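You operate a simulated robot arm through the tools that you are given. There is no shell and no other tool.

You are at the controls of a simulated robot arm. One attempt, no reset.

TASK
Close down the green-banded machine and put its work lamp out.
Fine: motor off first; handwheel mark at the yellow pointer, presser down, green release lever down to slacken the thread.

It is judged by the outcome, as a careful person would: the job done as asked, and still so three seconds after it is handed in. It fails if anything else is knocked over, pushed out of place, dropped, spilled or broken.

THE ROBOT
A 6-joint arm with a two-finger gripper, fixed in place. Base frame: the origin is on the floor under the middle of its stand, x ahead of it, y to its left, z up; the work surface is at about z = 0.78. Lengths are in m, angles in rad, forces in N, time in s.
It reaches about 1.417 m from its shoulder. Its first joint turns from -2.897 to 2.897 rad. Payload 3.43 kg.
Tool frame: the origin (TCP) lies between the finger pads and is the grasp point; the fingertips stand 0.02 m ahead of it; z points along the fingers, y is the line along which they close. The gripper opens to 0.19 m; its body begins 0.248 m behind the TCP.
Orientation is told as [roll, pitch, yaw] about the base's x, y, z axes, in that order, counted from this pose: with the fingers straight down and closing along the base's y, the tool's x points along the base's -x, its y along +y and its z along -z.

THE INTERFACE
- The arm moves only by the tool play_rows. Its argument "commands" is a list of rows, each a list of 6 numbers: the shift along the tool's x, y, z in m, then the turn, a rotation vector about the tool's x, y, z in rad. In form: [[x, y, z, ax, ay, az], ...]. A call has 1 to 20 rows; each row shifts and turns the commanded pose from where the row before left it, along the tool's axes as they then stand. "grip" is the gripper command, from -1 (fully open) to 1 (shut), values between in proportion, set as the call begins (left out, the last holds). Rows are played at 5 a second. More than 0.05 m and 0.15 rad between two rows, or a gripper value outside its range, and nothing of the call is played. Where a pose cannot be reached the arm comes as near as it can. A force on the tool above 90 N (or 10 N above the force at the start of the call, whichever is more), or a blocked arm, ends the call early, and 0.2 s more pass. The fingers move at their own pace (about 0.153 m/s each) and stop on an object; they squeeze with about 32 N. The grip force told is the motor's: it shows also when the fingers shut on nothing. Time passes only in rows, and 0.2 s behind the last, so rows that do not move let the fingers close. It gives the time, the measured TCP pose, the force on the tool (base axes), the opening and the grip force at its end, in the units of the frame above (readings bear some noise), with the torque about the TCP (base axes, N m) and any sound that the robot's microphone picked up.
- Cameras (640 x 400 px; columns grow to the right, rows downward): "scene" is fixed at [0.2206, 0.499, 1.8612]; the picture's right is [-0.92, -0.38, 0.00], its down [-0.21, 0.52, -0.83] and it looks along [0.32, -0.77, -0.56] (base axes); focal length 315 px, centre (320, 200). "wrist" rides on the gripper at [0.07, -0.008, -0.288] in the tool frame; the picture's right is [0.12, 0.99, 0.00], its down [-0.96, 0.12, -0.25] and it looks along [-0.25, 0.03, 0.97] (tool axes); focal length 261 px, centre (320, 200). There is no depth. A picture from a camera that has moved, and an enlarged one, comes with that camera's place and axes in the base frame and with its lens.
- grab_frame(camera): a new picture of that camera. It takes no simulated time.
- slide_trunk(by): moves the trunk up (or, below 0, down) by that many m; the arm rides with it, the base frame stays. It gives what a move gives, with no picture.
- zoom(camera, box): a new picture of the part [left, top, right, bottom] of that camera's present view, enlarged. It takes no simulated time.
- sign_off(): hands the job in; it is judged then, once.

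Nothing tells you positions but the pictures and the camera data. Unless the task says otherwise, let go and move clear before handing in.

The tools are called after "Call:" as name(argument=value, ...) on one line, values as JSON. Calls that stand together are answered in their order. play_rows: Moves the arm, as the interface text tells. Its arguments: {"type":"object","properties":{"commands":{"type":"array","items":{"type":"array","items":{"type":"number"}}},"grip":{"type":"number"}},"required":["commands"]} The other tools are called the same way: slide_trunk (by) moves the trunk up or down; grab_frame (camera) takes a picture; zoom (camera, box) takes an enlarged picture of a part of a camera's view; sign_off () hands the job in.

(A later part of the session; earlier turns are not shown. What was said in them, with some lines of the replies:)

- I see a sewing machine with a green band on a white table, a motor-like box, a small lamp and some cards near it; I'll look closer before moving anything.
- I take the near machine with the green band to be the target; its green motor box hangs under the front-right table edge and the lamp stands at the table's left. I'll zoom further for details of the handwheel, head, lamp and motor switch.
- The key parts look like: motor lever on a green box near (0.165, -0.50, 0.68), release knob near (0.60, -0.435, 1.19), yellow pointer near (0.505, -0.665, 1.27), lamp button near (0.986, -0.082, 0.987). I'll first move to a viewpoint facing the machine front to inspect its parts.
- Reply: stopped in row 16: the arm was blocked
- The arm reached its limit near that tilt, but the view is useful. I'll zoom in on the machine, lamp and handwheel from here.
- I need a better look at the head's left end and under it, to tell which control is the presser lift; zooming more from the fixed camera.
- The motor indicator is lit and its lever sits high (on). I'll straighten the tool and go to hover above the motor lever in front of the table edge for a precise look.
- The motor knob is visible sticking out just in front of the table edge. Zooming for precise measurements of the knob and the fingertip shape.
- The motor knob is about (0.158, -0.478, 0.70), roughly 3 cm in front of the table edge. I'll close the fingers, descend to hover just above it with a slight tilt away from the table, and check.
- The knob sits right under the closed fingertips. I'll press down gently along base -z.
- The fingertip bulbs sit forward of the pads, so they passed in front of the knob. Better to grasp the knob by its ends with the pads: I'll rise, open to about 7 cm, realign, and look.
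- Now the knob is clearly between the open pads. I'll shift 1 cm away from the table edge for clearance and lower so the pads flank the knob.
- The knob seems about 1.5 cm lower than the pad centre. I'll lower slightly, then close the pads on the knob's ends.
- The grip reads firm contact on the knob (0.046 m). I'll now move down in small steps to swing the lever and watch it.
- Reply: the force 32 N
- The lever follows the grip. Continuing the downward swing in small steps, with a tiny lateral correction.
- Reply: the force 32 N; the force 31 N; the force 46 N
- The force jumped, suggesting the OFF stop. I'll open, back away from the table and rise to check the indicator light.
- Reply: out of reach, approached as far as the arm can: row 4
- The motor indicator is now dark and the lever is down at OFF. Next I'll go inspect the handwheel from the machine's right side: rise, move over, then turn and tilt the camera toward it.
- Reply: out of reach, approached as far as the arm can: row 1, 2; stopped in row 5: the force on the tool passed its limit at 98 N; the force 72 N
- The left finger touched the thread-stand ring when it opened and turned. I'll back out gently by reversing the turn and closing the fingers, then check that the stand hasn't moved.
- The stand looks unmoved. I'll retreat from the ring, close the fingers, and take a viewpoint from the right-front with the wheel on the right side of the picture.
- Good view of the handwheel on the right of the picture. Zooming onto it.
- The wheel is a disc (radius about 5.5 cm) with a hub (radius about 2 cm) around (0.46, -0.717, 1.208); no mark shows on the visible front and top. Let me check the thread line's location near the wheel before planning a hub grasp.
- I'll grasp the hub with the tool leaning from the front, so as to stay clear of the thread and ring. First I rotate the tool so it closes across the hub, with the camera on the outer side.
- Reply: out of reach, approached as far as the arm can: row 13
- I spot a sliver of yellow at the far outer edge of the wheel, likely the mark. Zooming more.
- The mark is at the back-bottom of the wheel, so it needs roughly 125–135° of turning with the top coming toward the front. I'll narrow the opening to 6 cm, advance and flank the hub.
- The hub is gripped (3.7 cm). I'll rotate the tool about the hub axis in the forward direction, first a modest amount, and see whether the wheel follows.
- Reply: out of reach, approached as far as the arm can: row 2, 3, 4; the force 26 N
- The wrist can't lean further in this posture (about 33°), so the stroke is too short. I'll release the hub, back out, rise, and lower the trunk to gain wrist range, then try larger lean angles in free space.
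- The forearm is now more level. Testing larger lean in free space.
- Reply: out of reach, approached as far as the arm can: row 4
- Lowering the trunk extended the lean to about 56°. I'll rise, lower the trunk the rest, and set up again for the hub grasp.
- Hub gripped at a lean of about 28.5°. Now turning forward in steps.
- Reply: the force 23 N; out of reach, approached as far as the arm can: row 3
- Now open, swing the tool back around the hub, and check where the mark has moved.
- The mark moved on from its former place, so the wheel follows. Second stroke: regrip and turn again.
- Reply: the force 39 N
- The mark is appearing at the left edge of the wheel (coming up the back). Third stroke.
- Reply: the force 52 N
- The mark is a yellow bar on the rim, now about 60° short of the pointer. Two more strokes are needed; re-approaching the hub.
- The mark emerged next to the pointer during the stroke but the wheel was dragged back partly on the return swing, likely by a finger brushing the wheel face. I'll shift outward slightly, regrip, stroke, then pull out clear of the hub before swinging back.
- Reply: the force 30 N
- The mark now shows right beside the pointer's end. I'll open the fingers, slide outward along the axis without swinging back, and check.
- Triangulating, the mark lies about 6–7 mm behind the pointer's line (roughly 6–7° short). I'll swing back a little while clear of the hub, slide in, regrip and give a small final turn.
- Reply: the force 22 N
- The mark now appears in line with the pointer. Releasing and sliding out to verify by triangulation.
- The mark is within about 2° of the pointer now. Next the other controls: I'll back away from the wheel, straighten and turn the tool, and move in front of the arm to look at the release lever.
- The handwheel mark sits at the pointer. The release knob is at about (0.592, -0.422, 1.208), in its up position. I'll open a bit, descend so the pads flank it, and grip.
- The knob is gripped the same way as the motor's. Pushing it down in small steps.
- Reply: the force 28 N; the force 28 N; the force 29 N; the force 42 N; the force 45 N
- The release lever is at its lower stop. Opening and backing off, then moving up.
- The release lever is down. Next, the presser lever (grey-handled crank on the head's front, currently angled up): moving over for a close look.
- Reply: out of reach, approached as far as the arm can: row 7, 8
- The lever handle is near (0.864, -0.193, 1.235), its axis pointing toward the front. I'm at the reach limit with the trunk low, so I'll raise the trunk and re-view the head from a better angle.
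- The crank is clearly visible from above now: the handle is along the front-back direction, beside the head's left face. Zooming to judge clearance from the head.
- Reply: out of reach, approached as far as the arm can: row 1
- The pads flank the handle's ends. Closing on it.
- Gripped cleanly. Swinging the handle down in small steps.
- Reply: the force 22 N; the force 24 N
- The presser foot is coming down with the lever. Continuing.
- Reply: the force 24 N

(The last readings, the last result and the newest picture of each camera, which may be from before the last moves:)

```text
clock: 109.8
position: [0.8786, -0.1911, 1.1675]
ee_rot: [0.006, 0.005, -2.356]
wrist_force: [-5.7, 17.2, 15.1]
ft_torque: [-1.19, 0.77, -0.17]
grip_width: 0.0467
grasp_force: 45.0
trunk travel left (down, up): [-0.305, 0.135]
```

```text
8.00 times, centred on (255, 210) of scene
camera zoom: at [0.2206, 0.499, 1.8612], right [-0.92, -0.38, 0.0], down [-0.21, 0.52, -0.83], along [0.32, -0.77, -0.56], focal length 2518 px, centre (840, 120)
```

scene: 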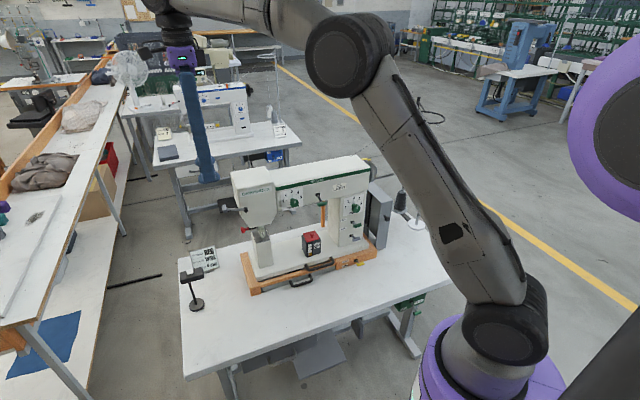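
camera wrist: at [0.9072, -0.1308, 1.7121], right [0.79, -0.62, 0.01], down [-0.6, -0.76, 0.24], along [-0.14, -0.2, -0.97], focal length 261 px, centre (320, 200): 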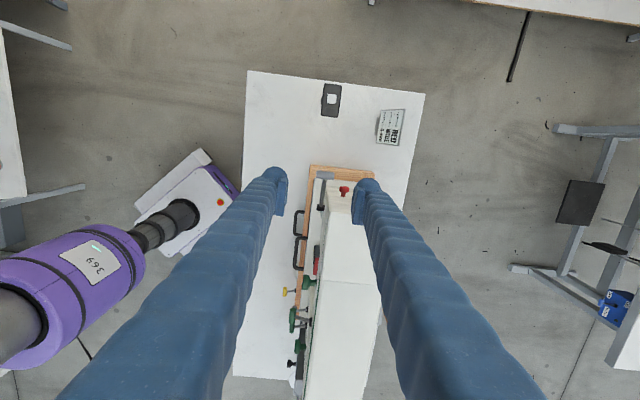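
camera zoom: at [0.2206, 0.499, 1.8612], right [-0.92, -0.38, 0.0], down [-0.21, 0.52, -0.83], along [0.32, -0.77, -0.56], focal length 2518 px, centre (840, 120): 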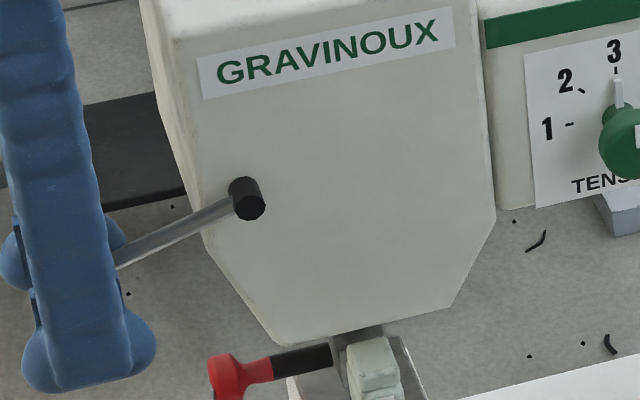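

Call:
play_rows(commands=[[-0.0025, 0, 0.0045, 0, 0, 0], [-0.0025, 0, 0.0045, 0, 0, 0], [-0.003, 0, 0.0045, 0, 0, 0], [0, 0, 0, 0, 0, 0]])

Call:
zoom(camera="scene", box=[215, 185, 295, 235])

Call:
zoom(camera="wrist", box=[256, 150, 384, 230])

Call:
zoom(camera="scene", box=[234, 218, 282, 248])

```text
clock: 110.8
position: [0.8742, -0.1954, 1.157]
ee_rot: [0.009, 0.003, -2.354]
wrist_force: [5.6, 30.6, 35.4]
ft_torque: [-0.48, 0.24, -0.16]
grip_width: 0.0472
grasp_force: 44.7
trunk travel left (down, up): [-0.305, 0.135]
```

```text
8.00 times, centred on (255, 210) of scene
camera zoom: at [0.2206, 0.499, 1.8612], right [-0.92, -0.38, 0.0], down [-0.21, 0.52, -0.83], along [0.32, -0.77, -0.56], focal length 2518 px, centre (840, 120)
```

zoom: 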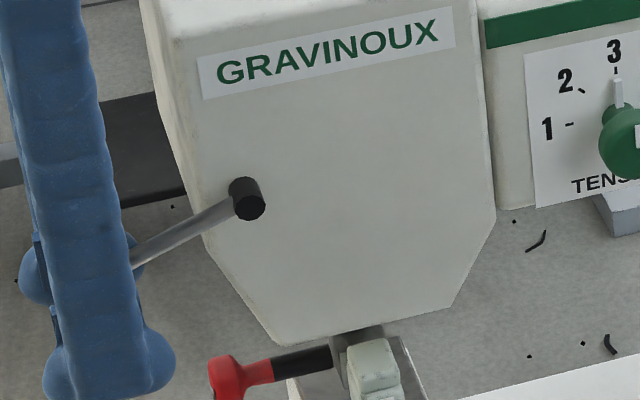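

```text
5.00 times, centred on (320, 190) of wrist
camera zoom: at [0.9158, -0.1395, 1.4436], right [0.79, -0.62, 0.01], down [-0.6, -0.76, 0.24], along [-0.14, -0.2, -0.97], focal length 1303 px, centre (320, 250)
```

zoom: 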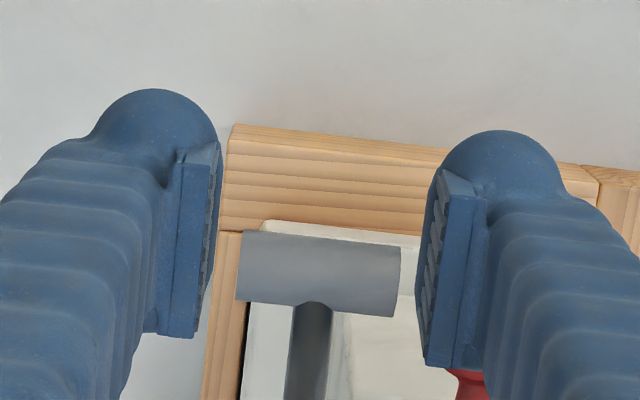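

```text
13.33 times, centred on (258, 233) of scene
camera zoom: at [0.2206, 0.499, 1.8612], right [-0.92, -0.38, 0.0], down [-0.21, 0.52, -0.83], along [0.32, -0.77, -0.56], focal length 4197 px, centre (1147, -240)
```

zoom: 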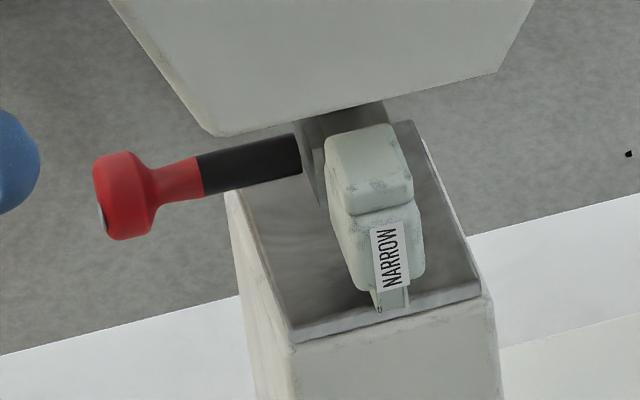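

Force rose at the stop and the presser roller now sits on the plate. Opening and rising straight up.

Call:
play_rows(commands=[[0, 0, -0.002, 0, 0, 0], [0, 0, 0, 0, 0, 0]])

Call:
play_rows(commands=[[0, 0, 0, 0, 0, 0], [0, 0, 0, 0, 0, 0], [0.01, 0, -0.02, 0, 0, 0], [0.01, 0, -0.04, 0, 0, 0], [0.005, 0, -0.045, 0, 0, 0], [0, 0, -0.045, 0, 0, 0], [0, 0, -0.045, 0, 0, 0]], grip=0.21)

Call:
zoom(camera="scene", box=[205, 185, 301, 245])

Call:
grab_frame(camera="wrist")

```text
clock: 111.4
position: [0.8749, -0.1969, 1.1563]
ee_rot: [0.005, 0.004, -2.355]
wrist_force: [7.9, 32.2, 23.1]
ft_torque: [-0.2, -0.22, -0.22]
grip_width: 0.0471
grasp_force: 44.8
trunk travel left (down, up): [-0.305, 0.135]
```

```text
clock: 113.0
position: [0.8917, -0.1853, 1.3523]
ee_rot: [0.006, 0.002, -2.355]
wrist_force: [0.4, -1.2, 0.5]
ft_torque: [0.03, -0.01, -0.02]
grip_width: 0.075
grasp_force: 0.1
trunk travel left (down, up): [-0.305, 0.135]
```

```text
6.67 times, centred on (253, 215) of scene
camera zoom: at [0.2206, 0.499, 1.8612], right [-0.92, -0.38, 0.0], down [-0.21, 0.52, -0.83], along [0.32, -0.77, -0.56], focal length 2099 px, centre (767, 100)
```

zoom: 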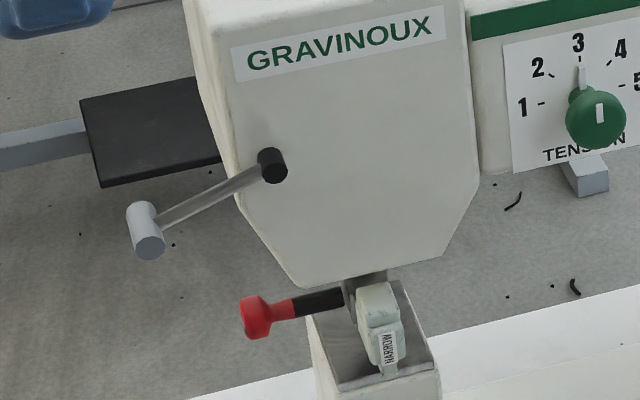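

```text
taken
camera wrist: at [0.9343, -0.1297, 1.64], right [0.79, -0.62, 0.01], down [-0.6, -0.76, 0.25], along [-0.15, -0.2, -0.97], focal length 261 px, centre (320, 200)
```

wrist: 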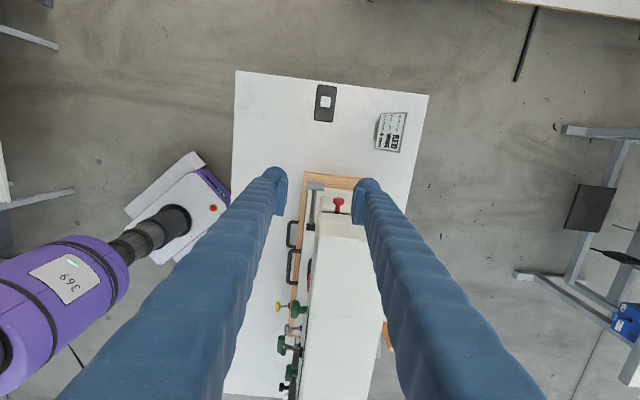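

Lever and presser are down. Now the work lamp: zooming in on it.

Call:
zoom(camera="wrist", box=[293, 78, 357, 128])

Call:
zoom(camera="scene", box=[164, 255, 244, 325])

Call:
zoom(camera="scene", box=[176, 262, 208, 282])

```text
8.00 times, centred on (325, 103) of wrist
camera zoom: at [0.9343, -0.1297, 1.64], right [0.79, -0.62, 0.01], down [-0.6, -0.76, 0.25], along [-0.15, -0.2, -0.97], focal length 2085 px, centre (280, 976)
```

zoom: 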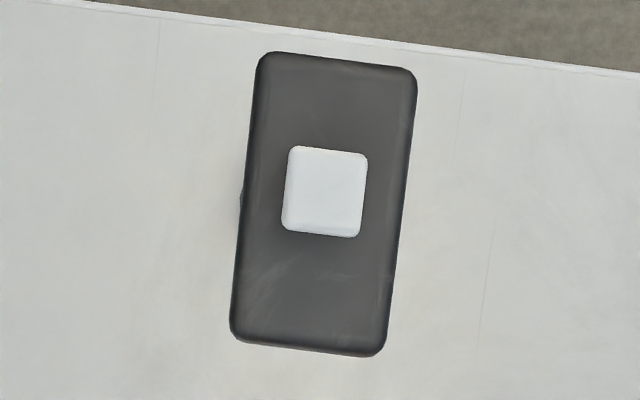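

```text
5.71 times, centred on (204, 290) of scene
camera zoom: at [0.2206, 0.499, 1.8612], right [-0.92, -0.38, 0.0], down [-0.21, 0.52, -0.83], along [0.32, -0.77, -0.56], focal length 1799 px, centre (983, -314)
```

zoom: 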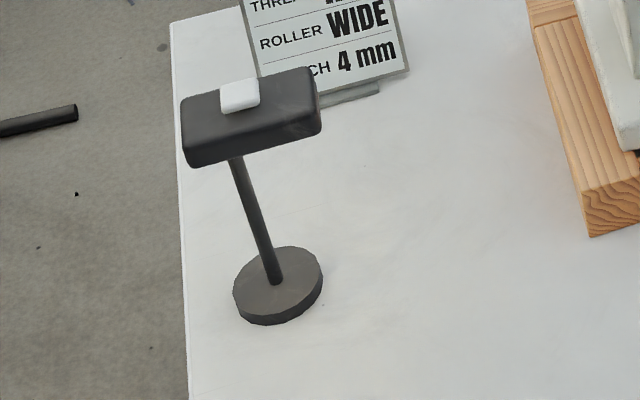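

```text
16.00 times, centred on (192, 272) of scene
camera zoom: at [0.2206, 0.499, 1.8612], right [-0.92, -0.38, 0.0], down [-0.21, 0.52, -0.83], along [0.32, -0.77, -0.56], focal length 5037 px, centre (2368, -952)
```

zoom: 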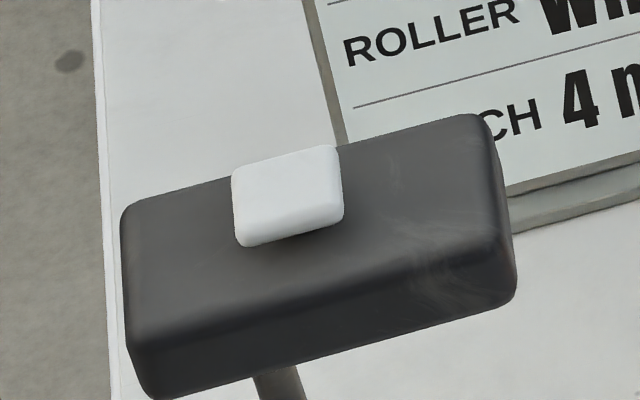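

The lamp's white button is at about (0.992, -0.084, 0.976), over the base's footprint. I'll bring one fingertip above it (back finger), with the other finger out over free table, and check alignment.

Call:
play_rows(commands=[[0.0416, -0.0179, 0, 0, 0, 0], [0.0416, -0.0179, 0, 0, 0, 0], [0.0416, -0.0179, 0, 0, 0, 0], [0, 0, 0.04, 0, 0, 0], [0, 0, 0.04, 0, 0, 0], [0, 0, 0.04, 0, 0, 0], [0, 0, 0.04, 0, 0, 0], [0, 0, 0.04, 0, 0, 0], [0, 0, 0, 0, 0, 0]])

Call:
grab_frame(camera="wrist")

Call:
zoom(camera="scene", box=[154, 215, 250, 275])

Call:
grab_frame(camera="scene")

```text
clock: 115.0
position: [0.9359, -0.0549, 1.1465]
ee_rot: [0.004, 0.0, -2.356]
wrist_force: [1.0, 0.4, 0.0]
ft_torque: [-0.03, 0.03, -0.01]
grip_width: 0.075
grasp_force: 0.1
out of reach, approached as far as the arm can: row 3
trunk travel left (down, up): [-0.305, 0.135]
```

```text
taken
camera wrist: at [0.9784, 0.0024, 1.4339], right [0.79, -0.62, 0.01], down [-0.6, -0.76, 0.25], along [-0.15, -0.2, -0.97], focal length 261 px, centre (320, 200)
```

wrist: 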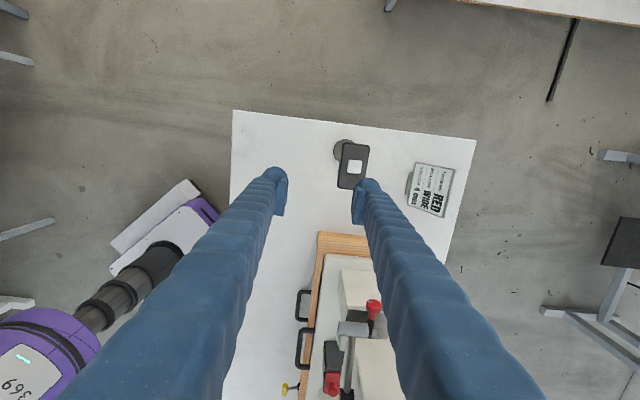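

```text
6.67 times, centred on (202, 245) of scene
camera zoom: at [0.2206, 0.499, 1.8612], right [-0.92, -0.38, 0.0], down [-0.21, 0.52, -0.83], along [0.32, -0.77, -0.56], focal length 2099 px, centre (1107, -100)
```

zoom: 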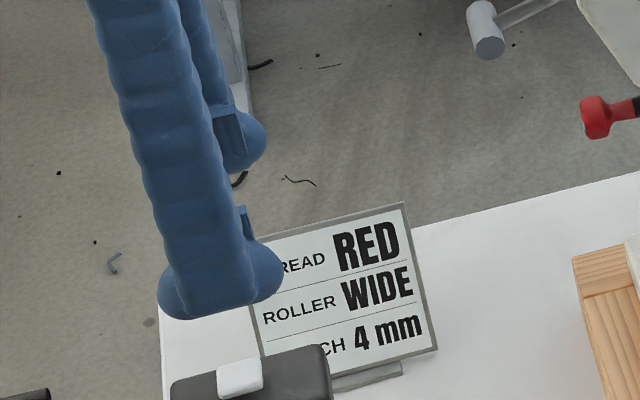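

```text
taken
```

scene: 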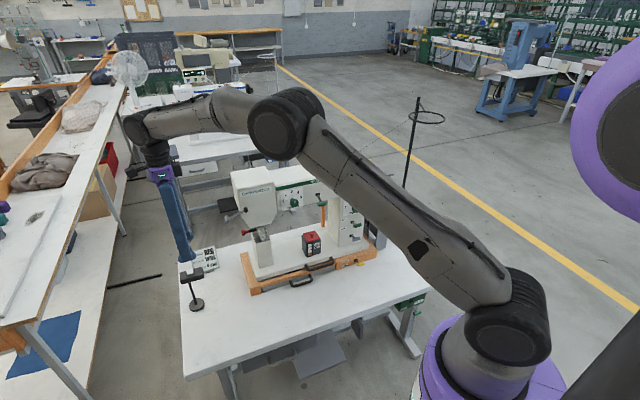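

Call:
zoom(camera="wrist", box=[300, 130, 412, 200])

```text
5.71 times, centred on (356, 165) of wrist
camera zoom: at [0.9784, 0.0024, 1.4339], right [0.79, -0.62, 0.01], down [-0.6, -0.76, 0.25], along [-0.15, -0.2, -0.97], focal length 1489 px, centre (114, 400)
```

zoom: 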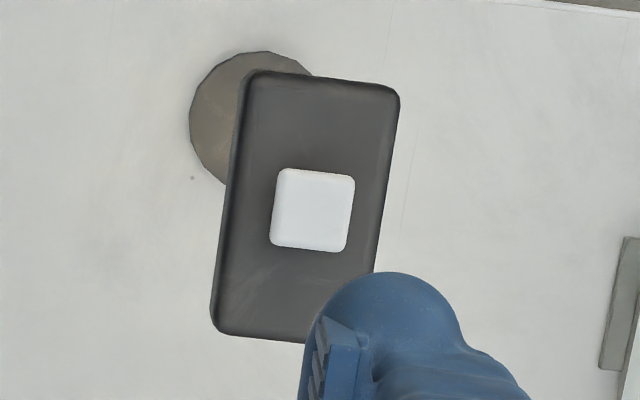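

Alignment is close; I'll shift the tip slightly onto the button (biased toward the lamp's base centre) and descend to just above it.

Call:
play_rows(commands=[[0.0058, 0.0065, 0, 0, 0, 0], [0, 0, 0.034, 0, 0, 0], [0, 0, 0.034, 0, 0, 0], [0, 0, 0.034, 0, 0, 0], [0, 0, 0.03, 0, 0, 0], [0, 0, 0, 0, 0, 0]])

Call:
zoom(camera="wrist", box=[300, 140, 412, 210])

Call:
zoom(camera="scene", box=[164, 235, 228, 275])

```text
clock: 116.4
position: [0.9448, -0.0563, 1.0177]
ee_rot: [0.004, 0.003, -2.357]
wrist_force: [-0.3, -0.3, 1.2]
ft_torque: [0.03, -0.05, -0.01]
grip_width: 0.0749
grasp_force: 0.1
trunk travel left (down, up): [-0.305, 0.135]
```

```text
5.71 times, centred on (356, 175) of wrist
camera zoom: at [0.9868, -0.0003, 1.3048], right [0.79, -0.62, 0.01], down [-0.6, -0.76, 0.25], along [-0.15, -0.2, -0.97], focal length 1489 px, centre (114, 343)
```

zoom: 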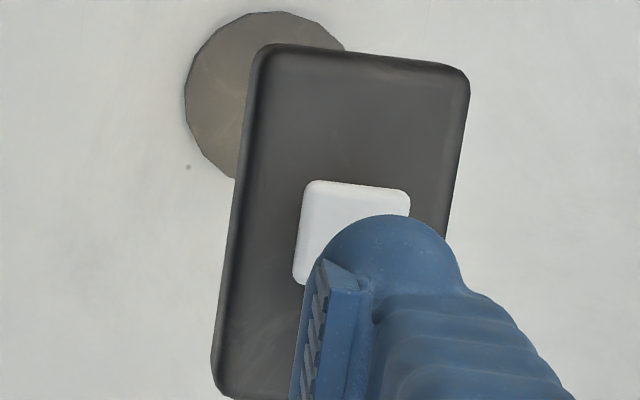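

```text
10.00 times, centred on (196, 255) of scene
camera zoom: at [0.2206, 0.499, 1.8612], right [-0.92, -0.38, 0.0], down [-0.21, 0.52, -0.83], along [0.32, -0.77, -0.56], focal length 3148 px, centre (1560, -350)
```

zoom: 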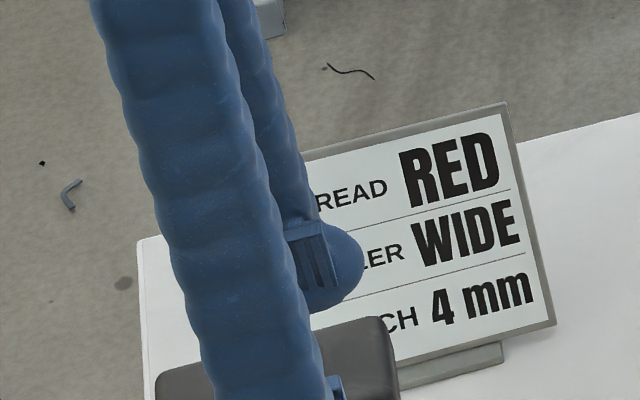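

Call:
play_rows(commands=[[0.004, -0.001, 0.006, 0, 0, 0], [0, 0, 0.006, 0, 0, 0], [0, 0, 0.003, 0, 0, 0], [0, 0, 0.003, 0, 0, 0], [0, 0, 0, 0, 0, 0]])

Call:
zoom(camera="wrist", box=[300, 140, 412, 210])

```text
clock: 117.6
position: [0.947, -0.0528, 0.9967]
ee_rot: [0.006, 0.005, -2.358]
wrist_force: [-0.2, 0.6, -0.7]
ft_torque: [-0.02, 0.02, 0.04]
grip_width: 0.0749
grasp_force: 0.1
trunk travel left (down, up): [-0.305, 0.135]
```

```text
5.71 times, centred on (356, 175) of wrist
camera zoom: at [0.9896, 0.0037, 1.2843], right [0.79, -0.62, 0.01], down [-0.6, -0.76, 0.25], along [-0.15, -0.2, -0.97], focal length 1489 px, centre (114, 343)
```

zoom: 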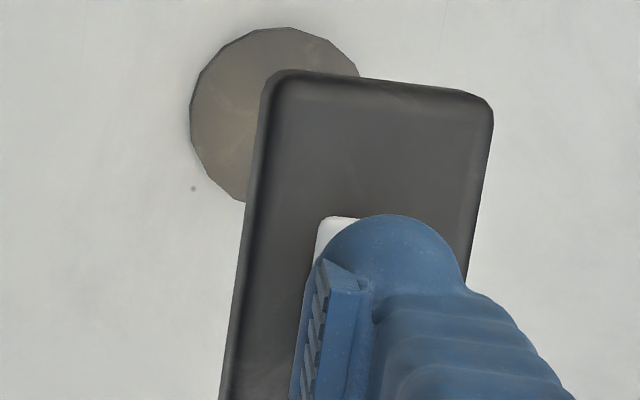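

Call:
play_rows(commands=[[0, 0, 0.002, 0, 0, 0], [0, 0, 0.002, 0, 0, 0], [0, 0, 0, 0, 0, 0]])

Call:
zoom(camera="scene", box=[164, 250, 228, 290])

```text
clock: 118.4
position: [0.947, -0.0521, 0.9929]
ee_rot: [0.004, 0.003, -2.357]
wrist_force: [-0.1, -1.2, 3.7]
ft_torque: [-0.11, -0.09, -0.07]
grip_width: 0.0754
grasp_force: 0.5
trunk travel left (down, up): [-0.305, 0.135]
heard: click
```

```text
10.00 times, centred on (196, 270) of scene
camera zoom: at [0.2206, 0.499, 1.8612], right [-0.92, -0.38, 0.0], down [-0.21, 0.52, -0.83], along [0.32, -0.77, -0.56], focal length 3148 px, centre (1560, -500)
```

zoom: 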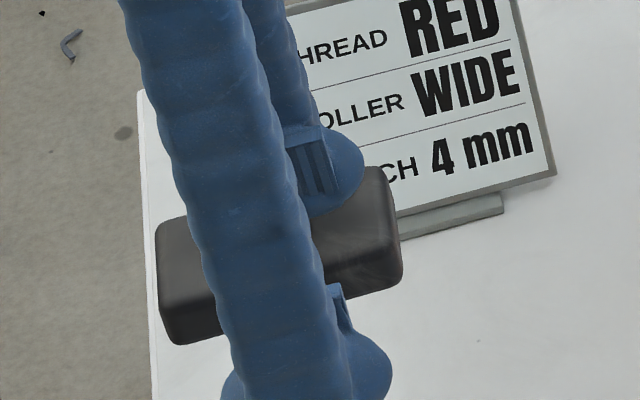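

A click was heard with a light press. Lifting straight up now without pressing again, and checking the lamp.

Call:
play_rows(commands=[[0, 0, -0.01, 0, 0, 0], [0, 0, -0.03, 0, 0, 0], [0, 0, -0.045, 0, 0, 0], [0, 0, -0.045, 0, 0, 0], [0, 0, -0.045, 0, 0, 0]])

Call:
zoom(camera="scene", box=[164, 255, 244, 325])

Call:
grab_frame(camera="wrist")

```text
clock: 119.6
position: [0.9491, -0.0543, 1.1728]
ee_rot: [0.005, 0.003, -2.357]
wrist_force: [-0.7, -0.7, 0.3]
ft_torque: [0.02, -0.06, -0.01]
grip_width: 0.0754
grasp_force: 0.1
trunk travel left (down, up): [-0.305, 0.135]
```

```text
5.71 times, centred on (204, 290) of scene
camera zoom: at [0.2206, 0.499, 1.8612], right [-0.92, -0.38, 0.0], down [-0.21, 0.52, -0.83], along [0.32, -0.77, -0.56], focal length 1799 px, centre (983, -314)
```

zoom: 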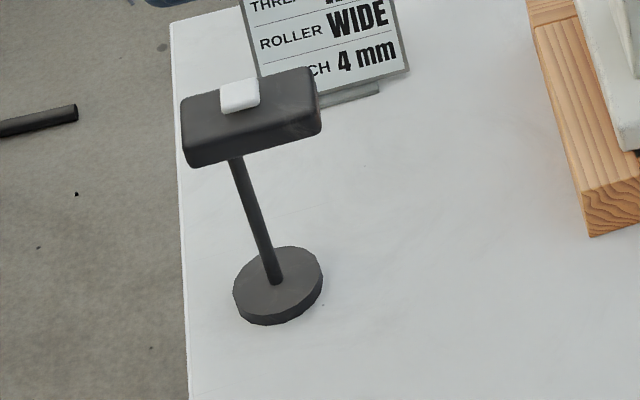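

```text
taken
camera wrist: at [0.9914, 0.0027, 1.4588], right [0.79, -0.62, 0.01], down [-0.6, -0.76, 0.25], along [-0.15, -0.2, -0.97], focal length 261 px, centre (320, 200)
```

wrist: 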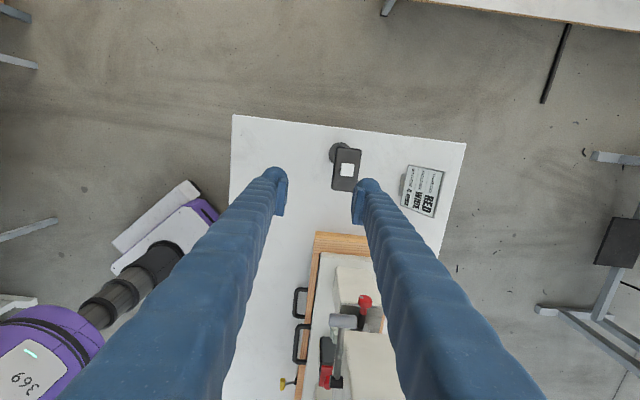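

Call:
zoom(camera="wrist", box=[300, 130, 412, 200])

Call:
zoom(camera="scene", box=[176, 280, 224, 310])

Call:
grab_frame(camera="scene")

```text
5.71 times, centred on (356, 165) of wrist
camera zoom: at [0.9914, 0.0027, 1.4588], right [0.79, -0.62, 0.01], down [-0.6, -0.76, 0.25], along [-0.15, -0.2, -0.97], focal length 1489 px, centre (114, 400)
```

zoom: 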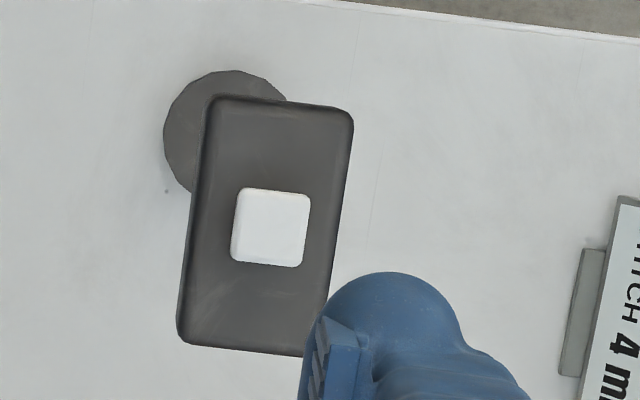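

```text
13.33 times, centred on (200, 295) of scene
camera zoom: at [0.2206, 0.499, 1.8612], right [-0.92, -0.38, 0.0], down [-0.21, 0.52, -0.83], along [0.32, -0.77, -0.56], focal length 4197 px, centre (1920, -1067)
```

zoom: 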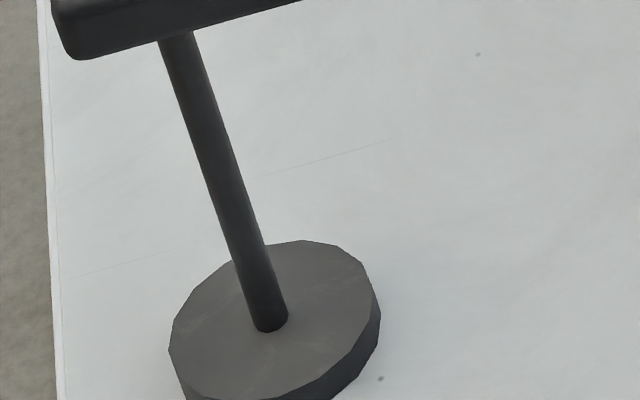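

```text
taken
```

scene: 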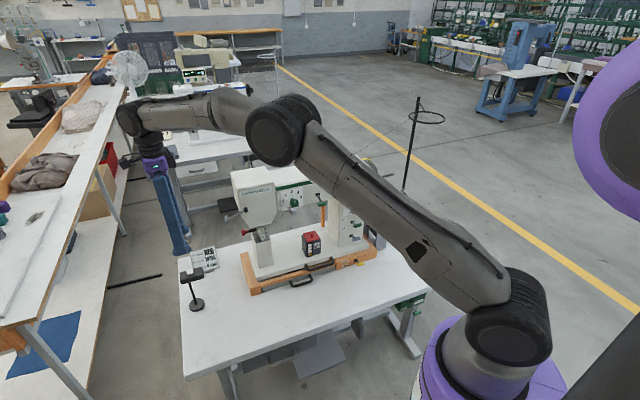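

The lamp base no longer shows the warm tint it had before the press, so the lamp is out. I'll move the arm clear and then do a final check of everything.

Call:
play_rows(commands=[[0, -0.03, -0.035, 0, 0, 0], [0, -0.03, -0.035, 0, 0, 0], [0, -0.03, -0.035, 0, 0, 0], [0, -0.03, -0.035, 0, 0, 0], [0, -0.03, -0.035, 0, 0, 0], [0, -0.03, -0.03, 0, 0, 0], [0, -0.03, -0.03, 0, 0, 0], [0, -0.04, -0.0, 0, 0, 0], [0, -0.04, 0, 0, 0, 0]])

Call:
grab_frame(camera="scene")

Call:
grab_frame(camera="wrist")

```text
clock: 121.6
position: [0.739, 0.154, 1.4059]
ee_rot: [0.007, 0.002, -2.356]
wrist_force: [-0.3, -0.1, -0.3]
ft_torque: [-0.03, -0.14, -0.01]
grip_width: 0.0751
grasp_force: 0.1
trunk travel left (down, up): [-0.305, 0.135]
```

```text
taken
```

scene: 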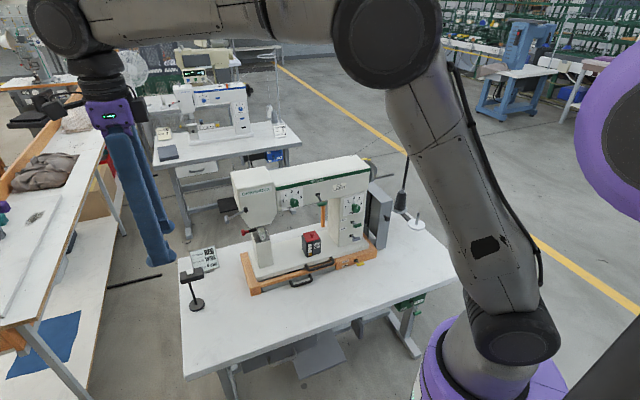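

```text
taken
camera wrist: at [0.781, 0.2103, 1.6922], right [0.79, -0.62, 0.01], down [-0.6, -0.76, 0.24], along [-0.15, -0.2, -0.97], focal length 261 px, centre (320, 200)
```

wrist: 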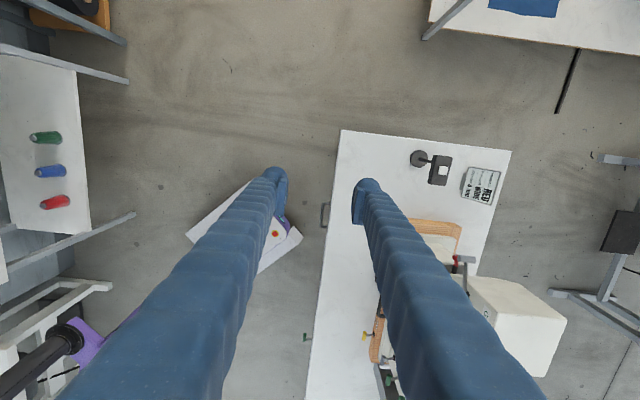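

Call:
zoom(camera="scene", box=[280, 140, 440, 240])

Call:
zoom(camera="scene", box=[384, 285, 448, 325])

Call:
zoom(camera="scene", box=[356, 150, 388, 170])

Call:
zoom(camera="scene", box=[160, 175, 320, 275])

Call:
zoom(camera="scene", box=[280, 220, 440, 320])

Call:
zoom(camera="scene", box=[234, 218, 282, 248])

```text
4.00 times, centred on (360, 190) of scene
camera zoom: at [0.2206, 0.499, 1.8612], right [-0.92, -0.38, 0.0], down [-0.21, 0.52, -0.83], along [0.32, -0.77, -0.56], focal length 1259 px, centre (160, 240)
```

zoom: 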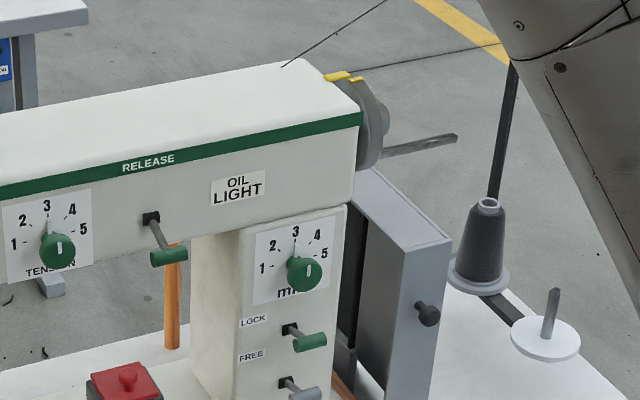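

```text
10.00 times, centred on (416, 305) of scene
camera zoom: at [0.2206, 0.499, 1.8612], right [-0.92, -0.38, 0.0], down [-0.21, 0.52, -0.83], along [0.32, -0.77, -0.56], focal length 3148 px, centre (-640, -850)
```

zoom: 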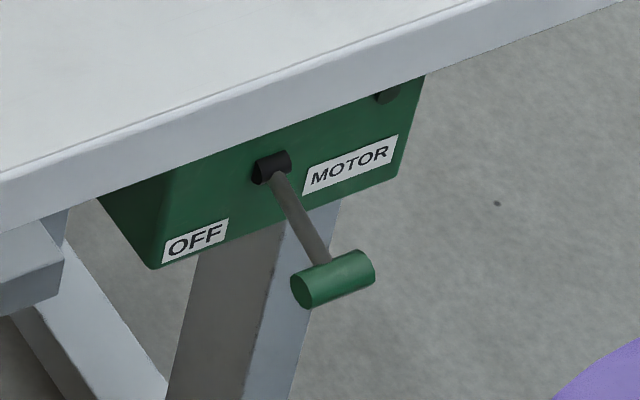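

```text
16.00 times, centred on (372, 160) of scene
camera zoom: at [0.2206, 0.499, 1.8612], right [-0.92, -0.38, 0.0], down [-0.21, 0.52, -0.83], along [0.32, -0.77, -0.56], focal length 5037 px, centre (-512, 840)
```

zoom: 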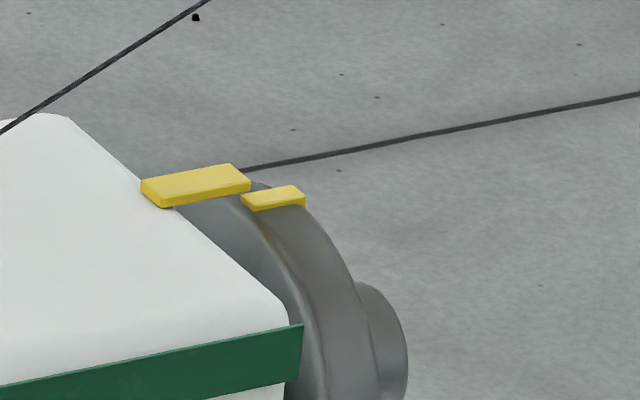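

```text
4.00 times, centred on (240, 225) of scene
camera zoom: at [0.2206, 0.499, 1.8612], right [-0.92, -0.38, 0.0], down [-0.21, 0.52, -0.83], along [0.32, -0.77, -0.56], focal length 1259 px, centre (640, 100)
```

zoom: 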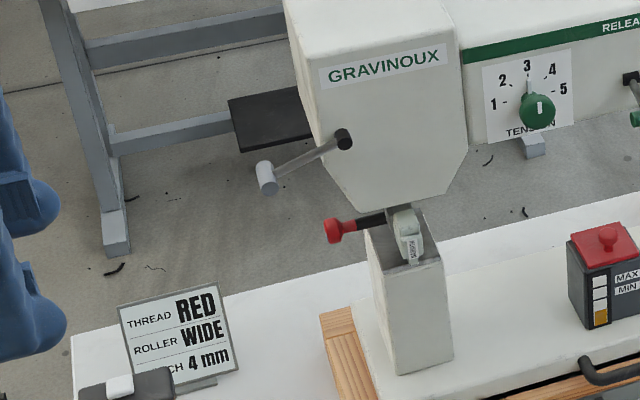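

```text
4.00 times, centred on (360, 270) of scene
camera zoom: at [0.2206, 0.499, 1.8612], right [-0.92, -0.38, 0.0], down [-0.21, 0.52, -0.83], along [0.32, -0.77, -0.56], focal length 1259 px, centre (160, -80)
```

zoom: 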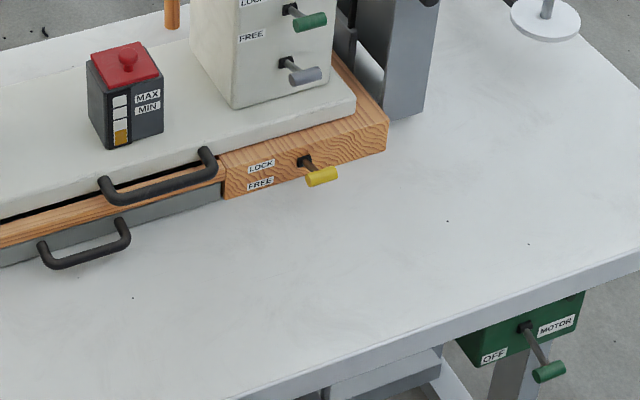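

```text
13.33 times, centred on (258, 233) of scene
camera zoom: at [0.2206, 0.499, 1.8612], right [-0.92, -0.38, 0.0], down [-0.21, 0.52, -0.83], along [0.32, -0.77, -0.56], focal length 4197 px, centre (1147, -240)
```

zoom: 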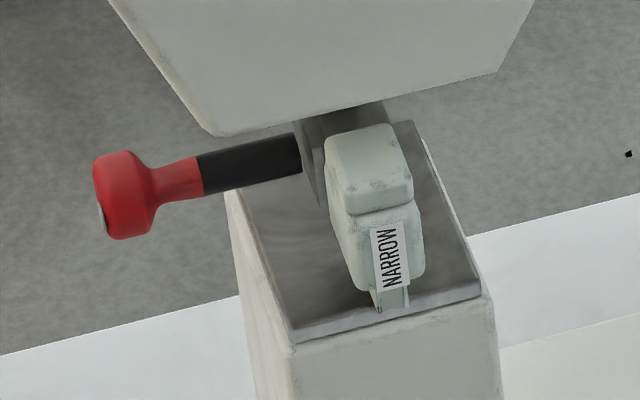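

Call:
zoom(camera="wrist", box=[390, 130, 518, 210])

Call:
zoom(camera="scene", box=[160, 220, 320, 320])

```text
5.00 times, centred on (454, 170) of wrist
camera zoom: at [0.781, 0.2103, 1.6922], right [0.79, -0.62, 0.01], down [-0.6, -0.76, 0.24], along [-0.15, -0.2, -0.97], focal length 1303 px, centre (-350, 350)
```

zoom: 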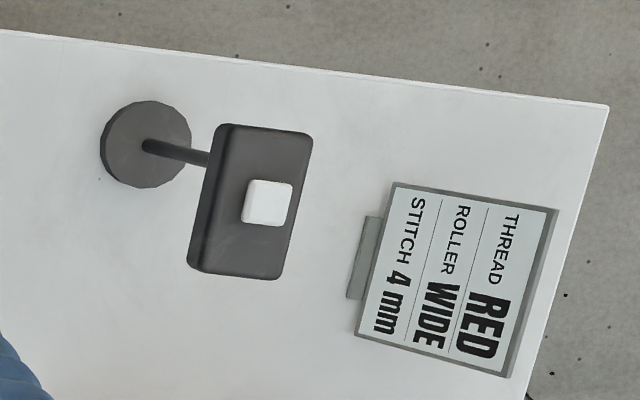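

```text
4.00 times, centred on (240, 270) of scene
camera zoom: at [0.2206, 0.499, 1.8612], right [-0.92, -0.38, 0.0], down [-0.21, 0.52, -0.83], along [0.32, -0.77, -0.56], focal length 1259 px, centre (640, -80)
```

zoom: 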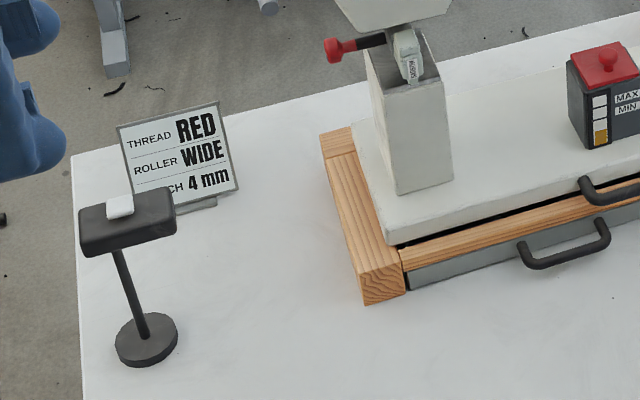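

Everything checks out. The motor lever is at OFF with its light dark, the handwheel mark is at the yellow pointer, and the presser and green release lever are down. The lamp appears to be out and is upright in place, nothing else looks disturbed, and the arm is clear. Handing in.

Call:
sign_off()

```text
The job is handed in.
```

I've shut down the green-banded machine and handed the job in. I believe the work lamp is out too, though I couldn't see its underside to confirm.

- **Motor:** switched off first. The lever is down at OFF and its indicator light is dark.
- **Handwheel:** turned so the mark sits at the yellow pointer, within about 2° by my measurement.
- **Presser:** lever down, with the roller lowered onto the plate.
- **Release lever:** green lever pushed down to its stop.
- **Lamp:** I pressed the button once and heard a click. The warm tint on the lamp's base is gone.

**Contact with the thread stand:** while I was positioning to look at the handwheel, a finger pushed against the thread stand's ring with about 98 N. I backed off straight away. The stand, ring and thread look unmoved in the pictures before and after.

I saw nothing else shifted or knocked over. The gripper has let go and the arm is clear of the machine.
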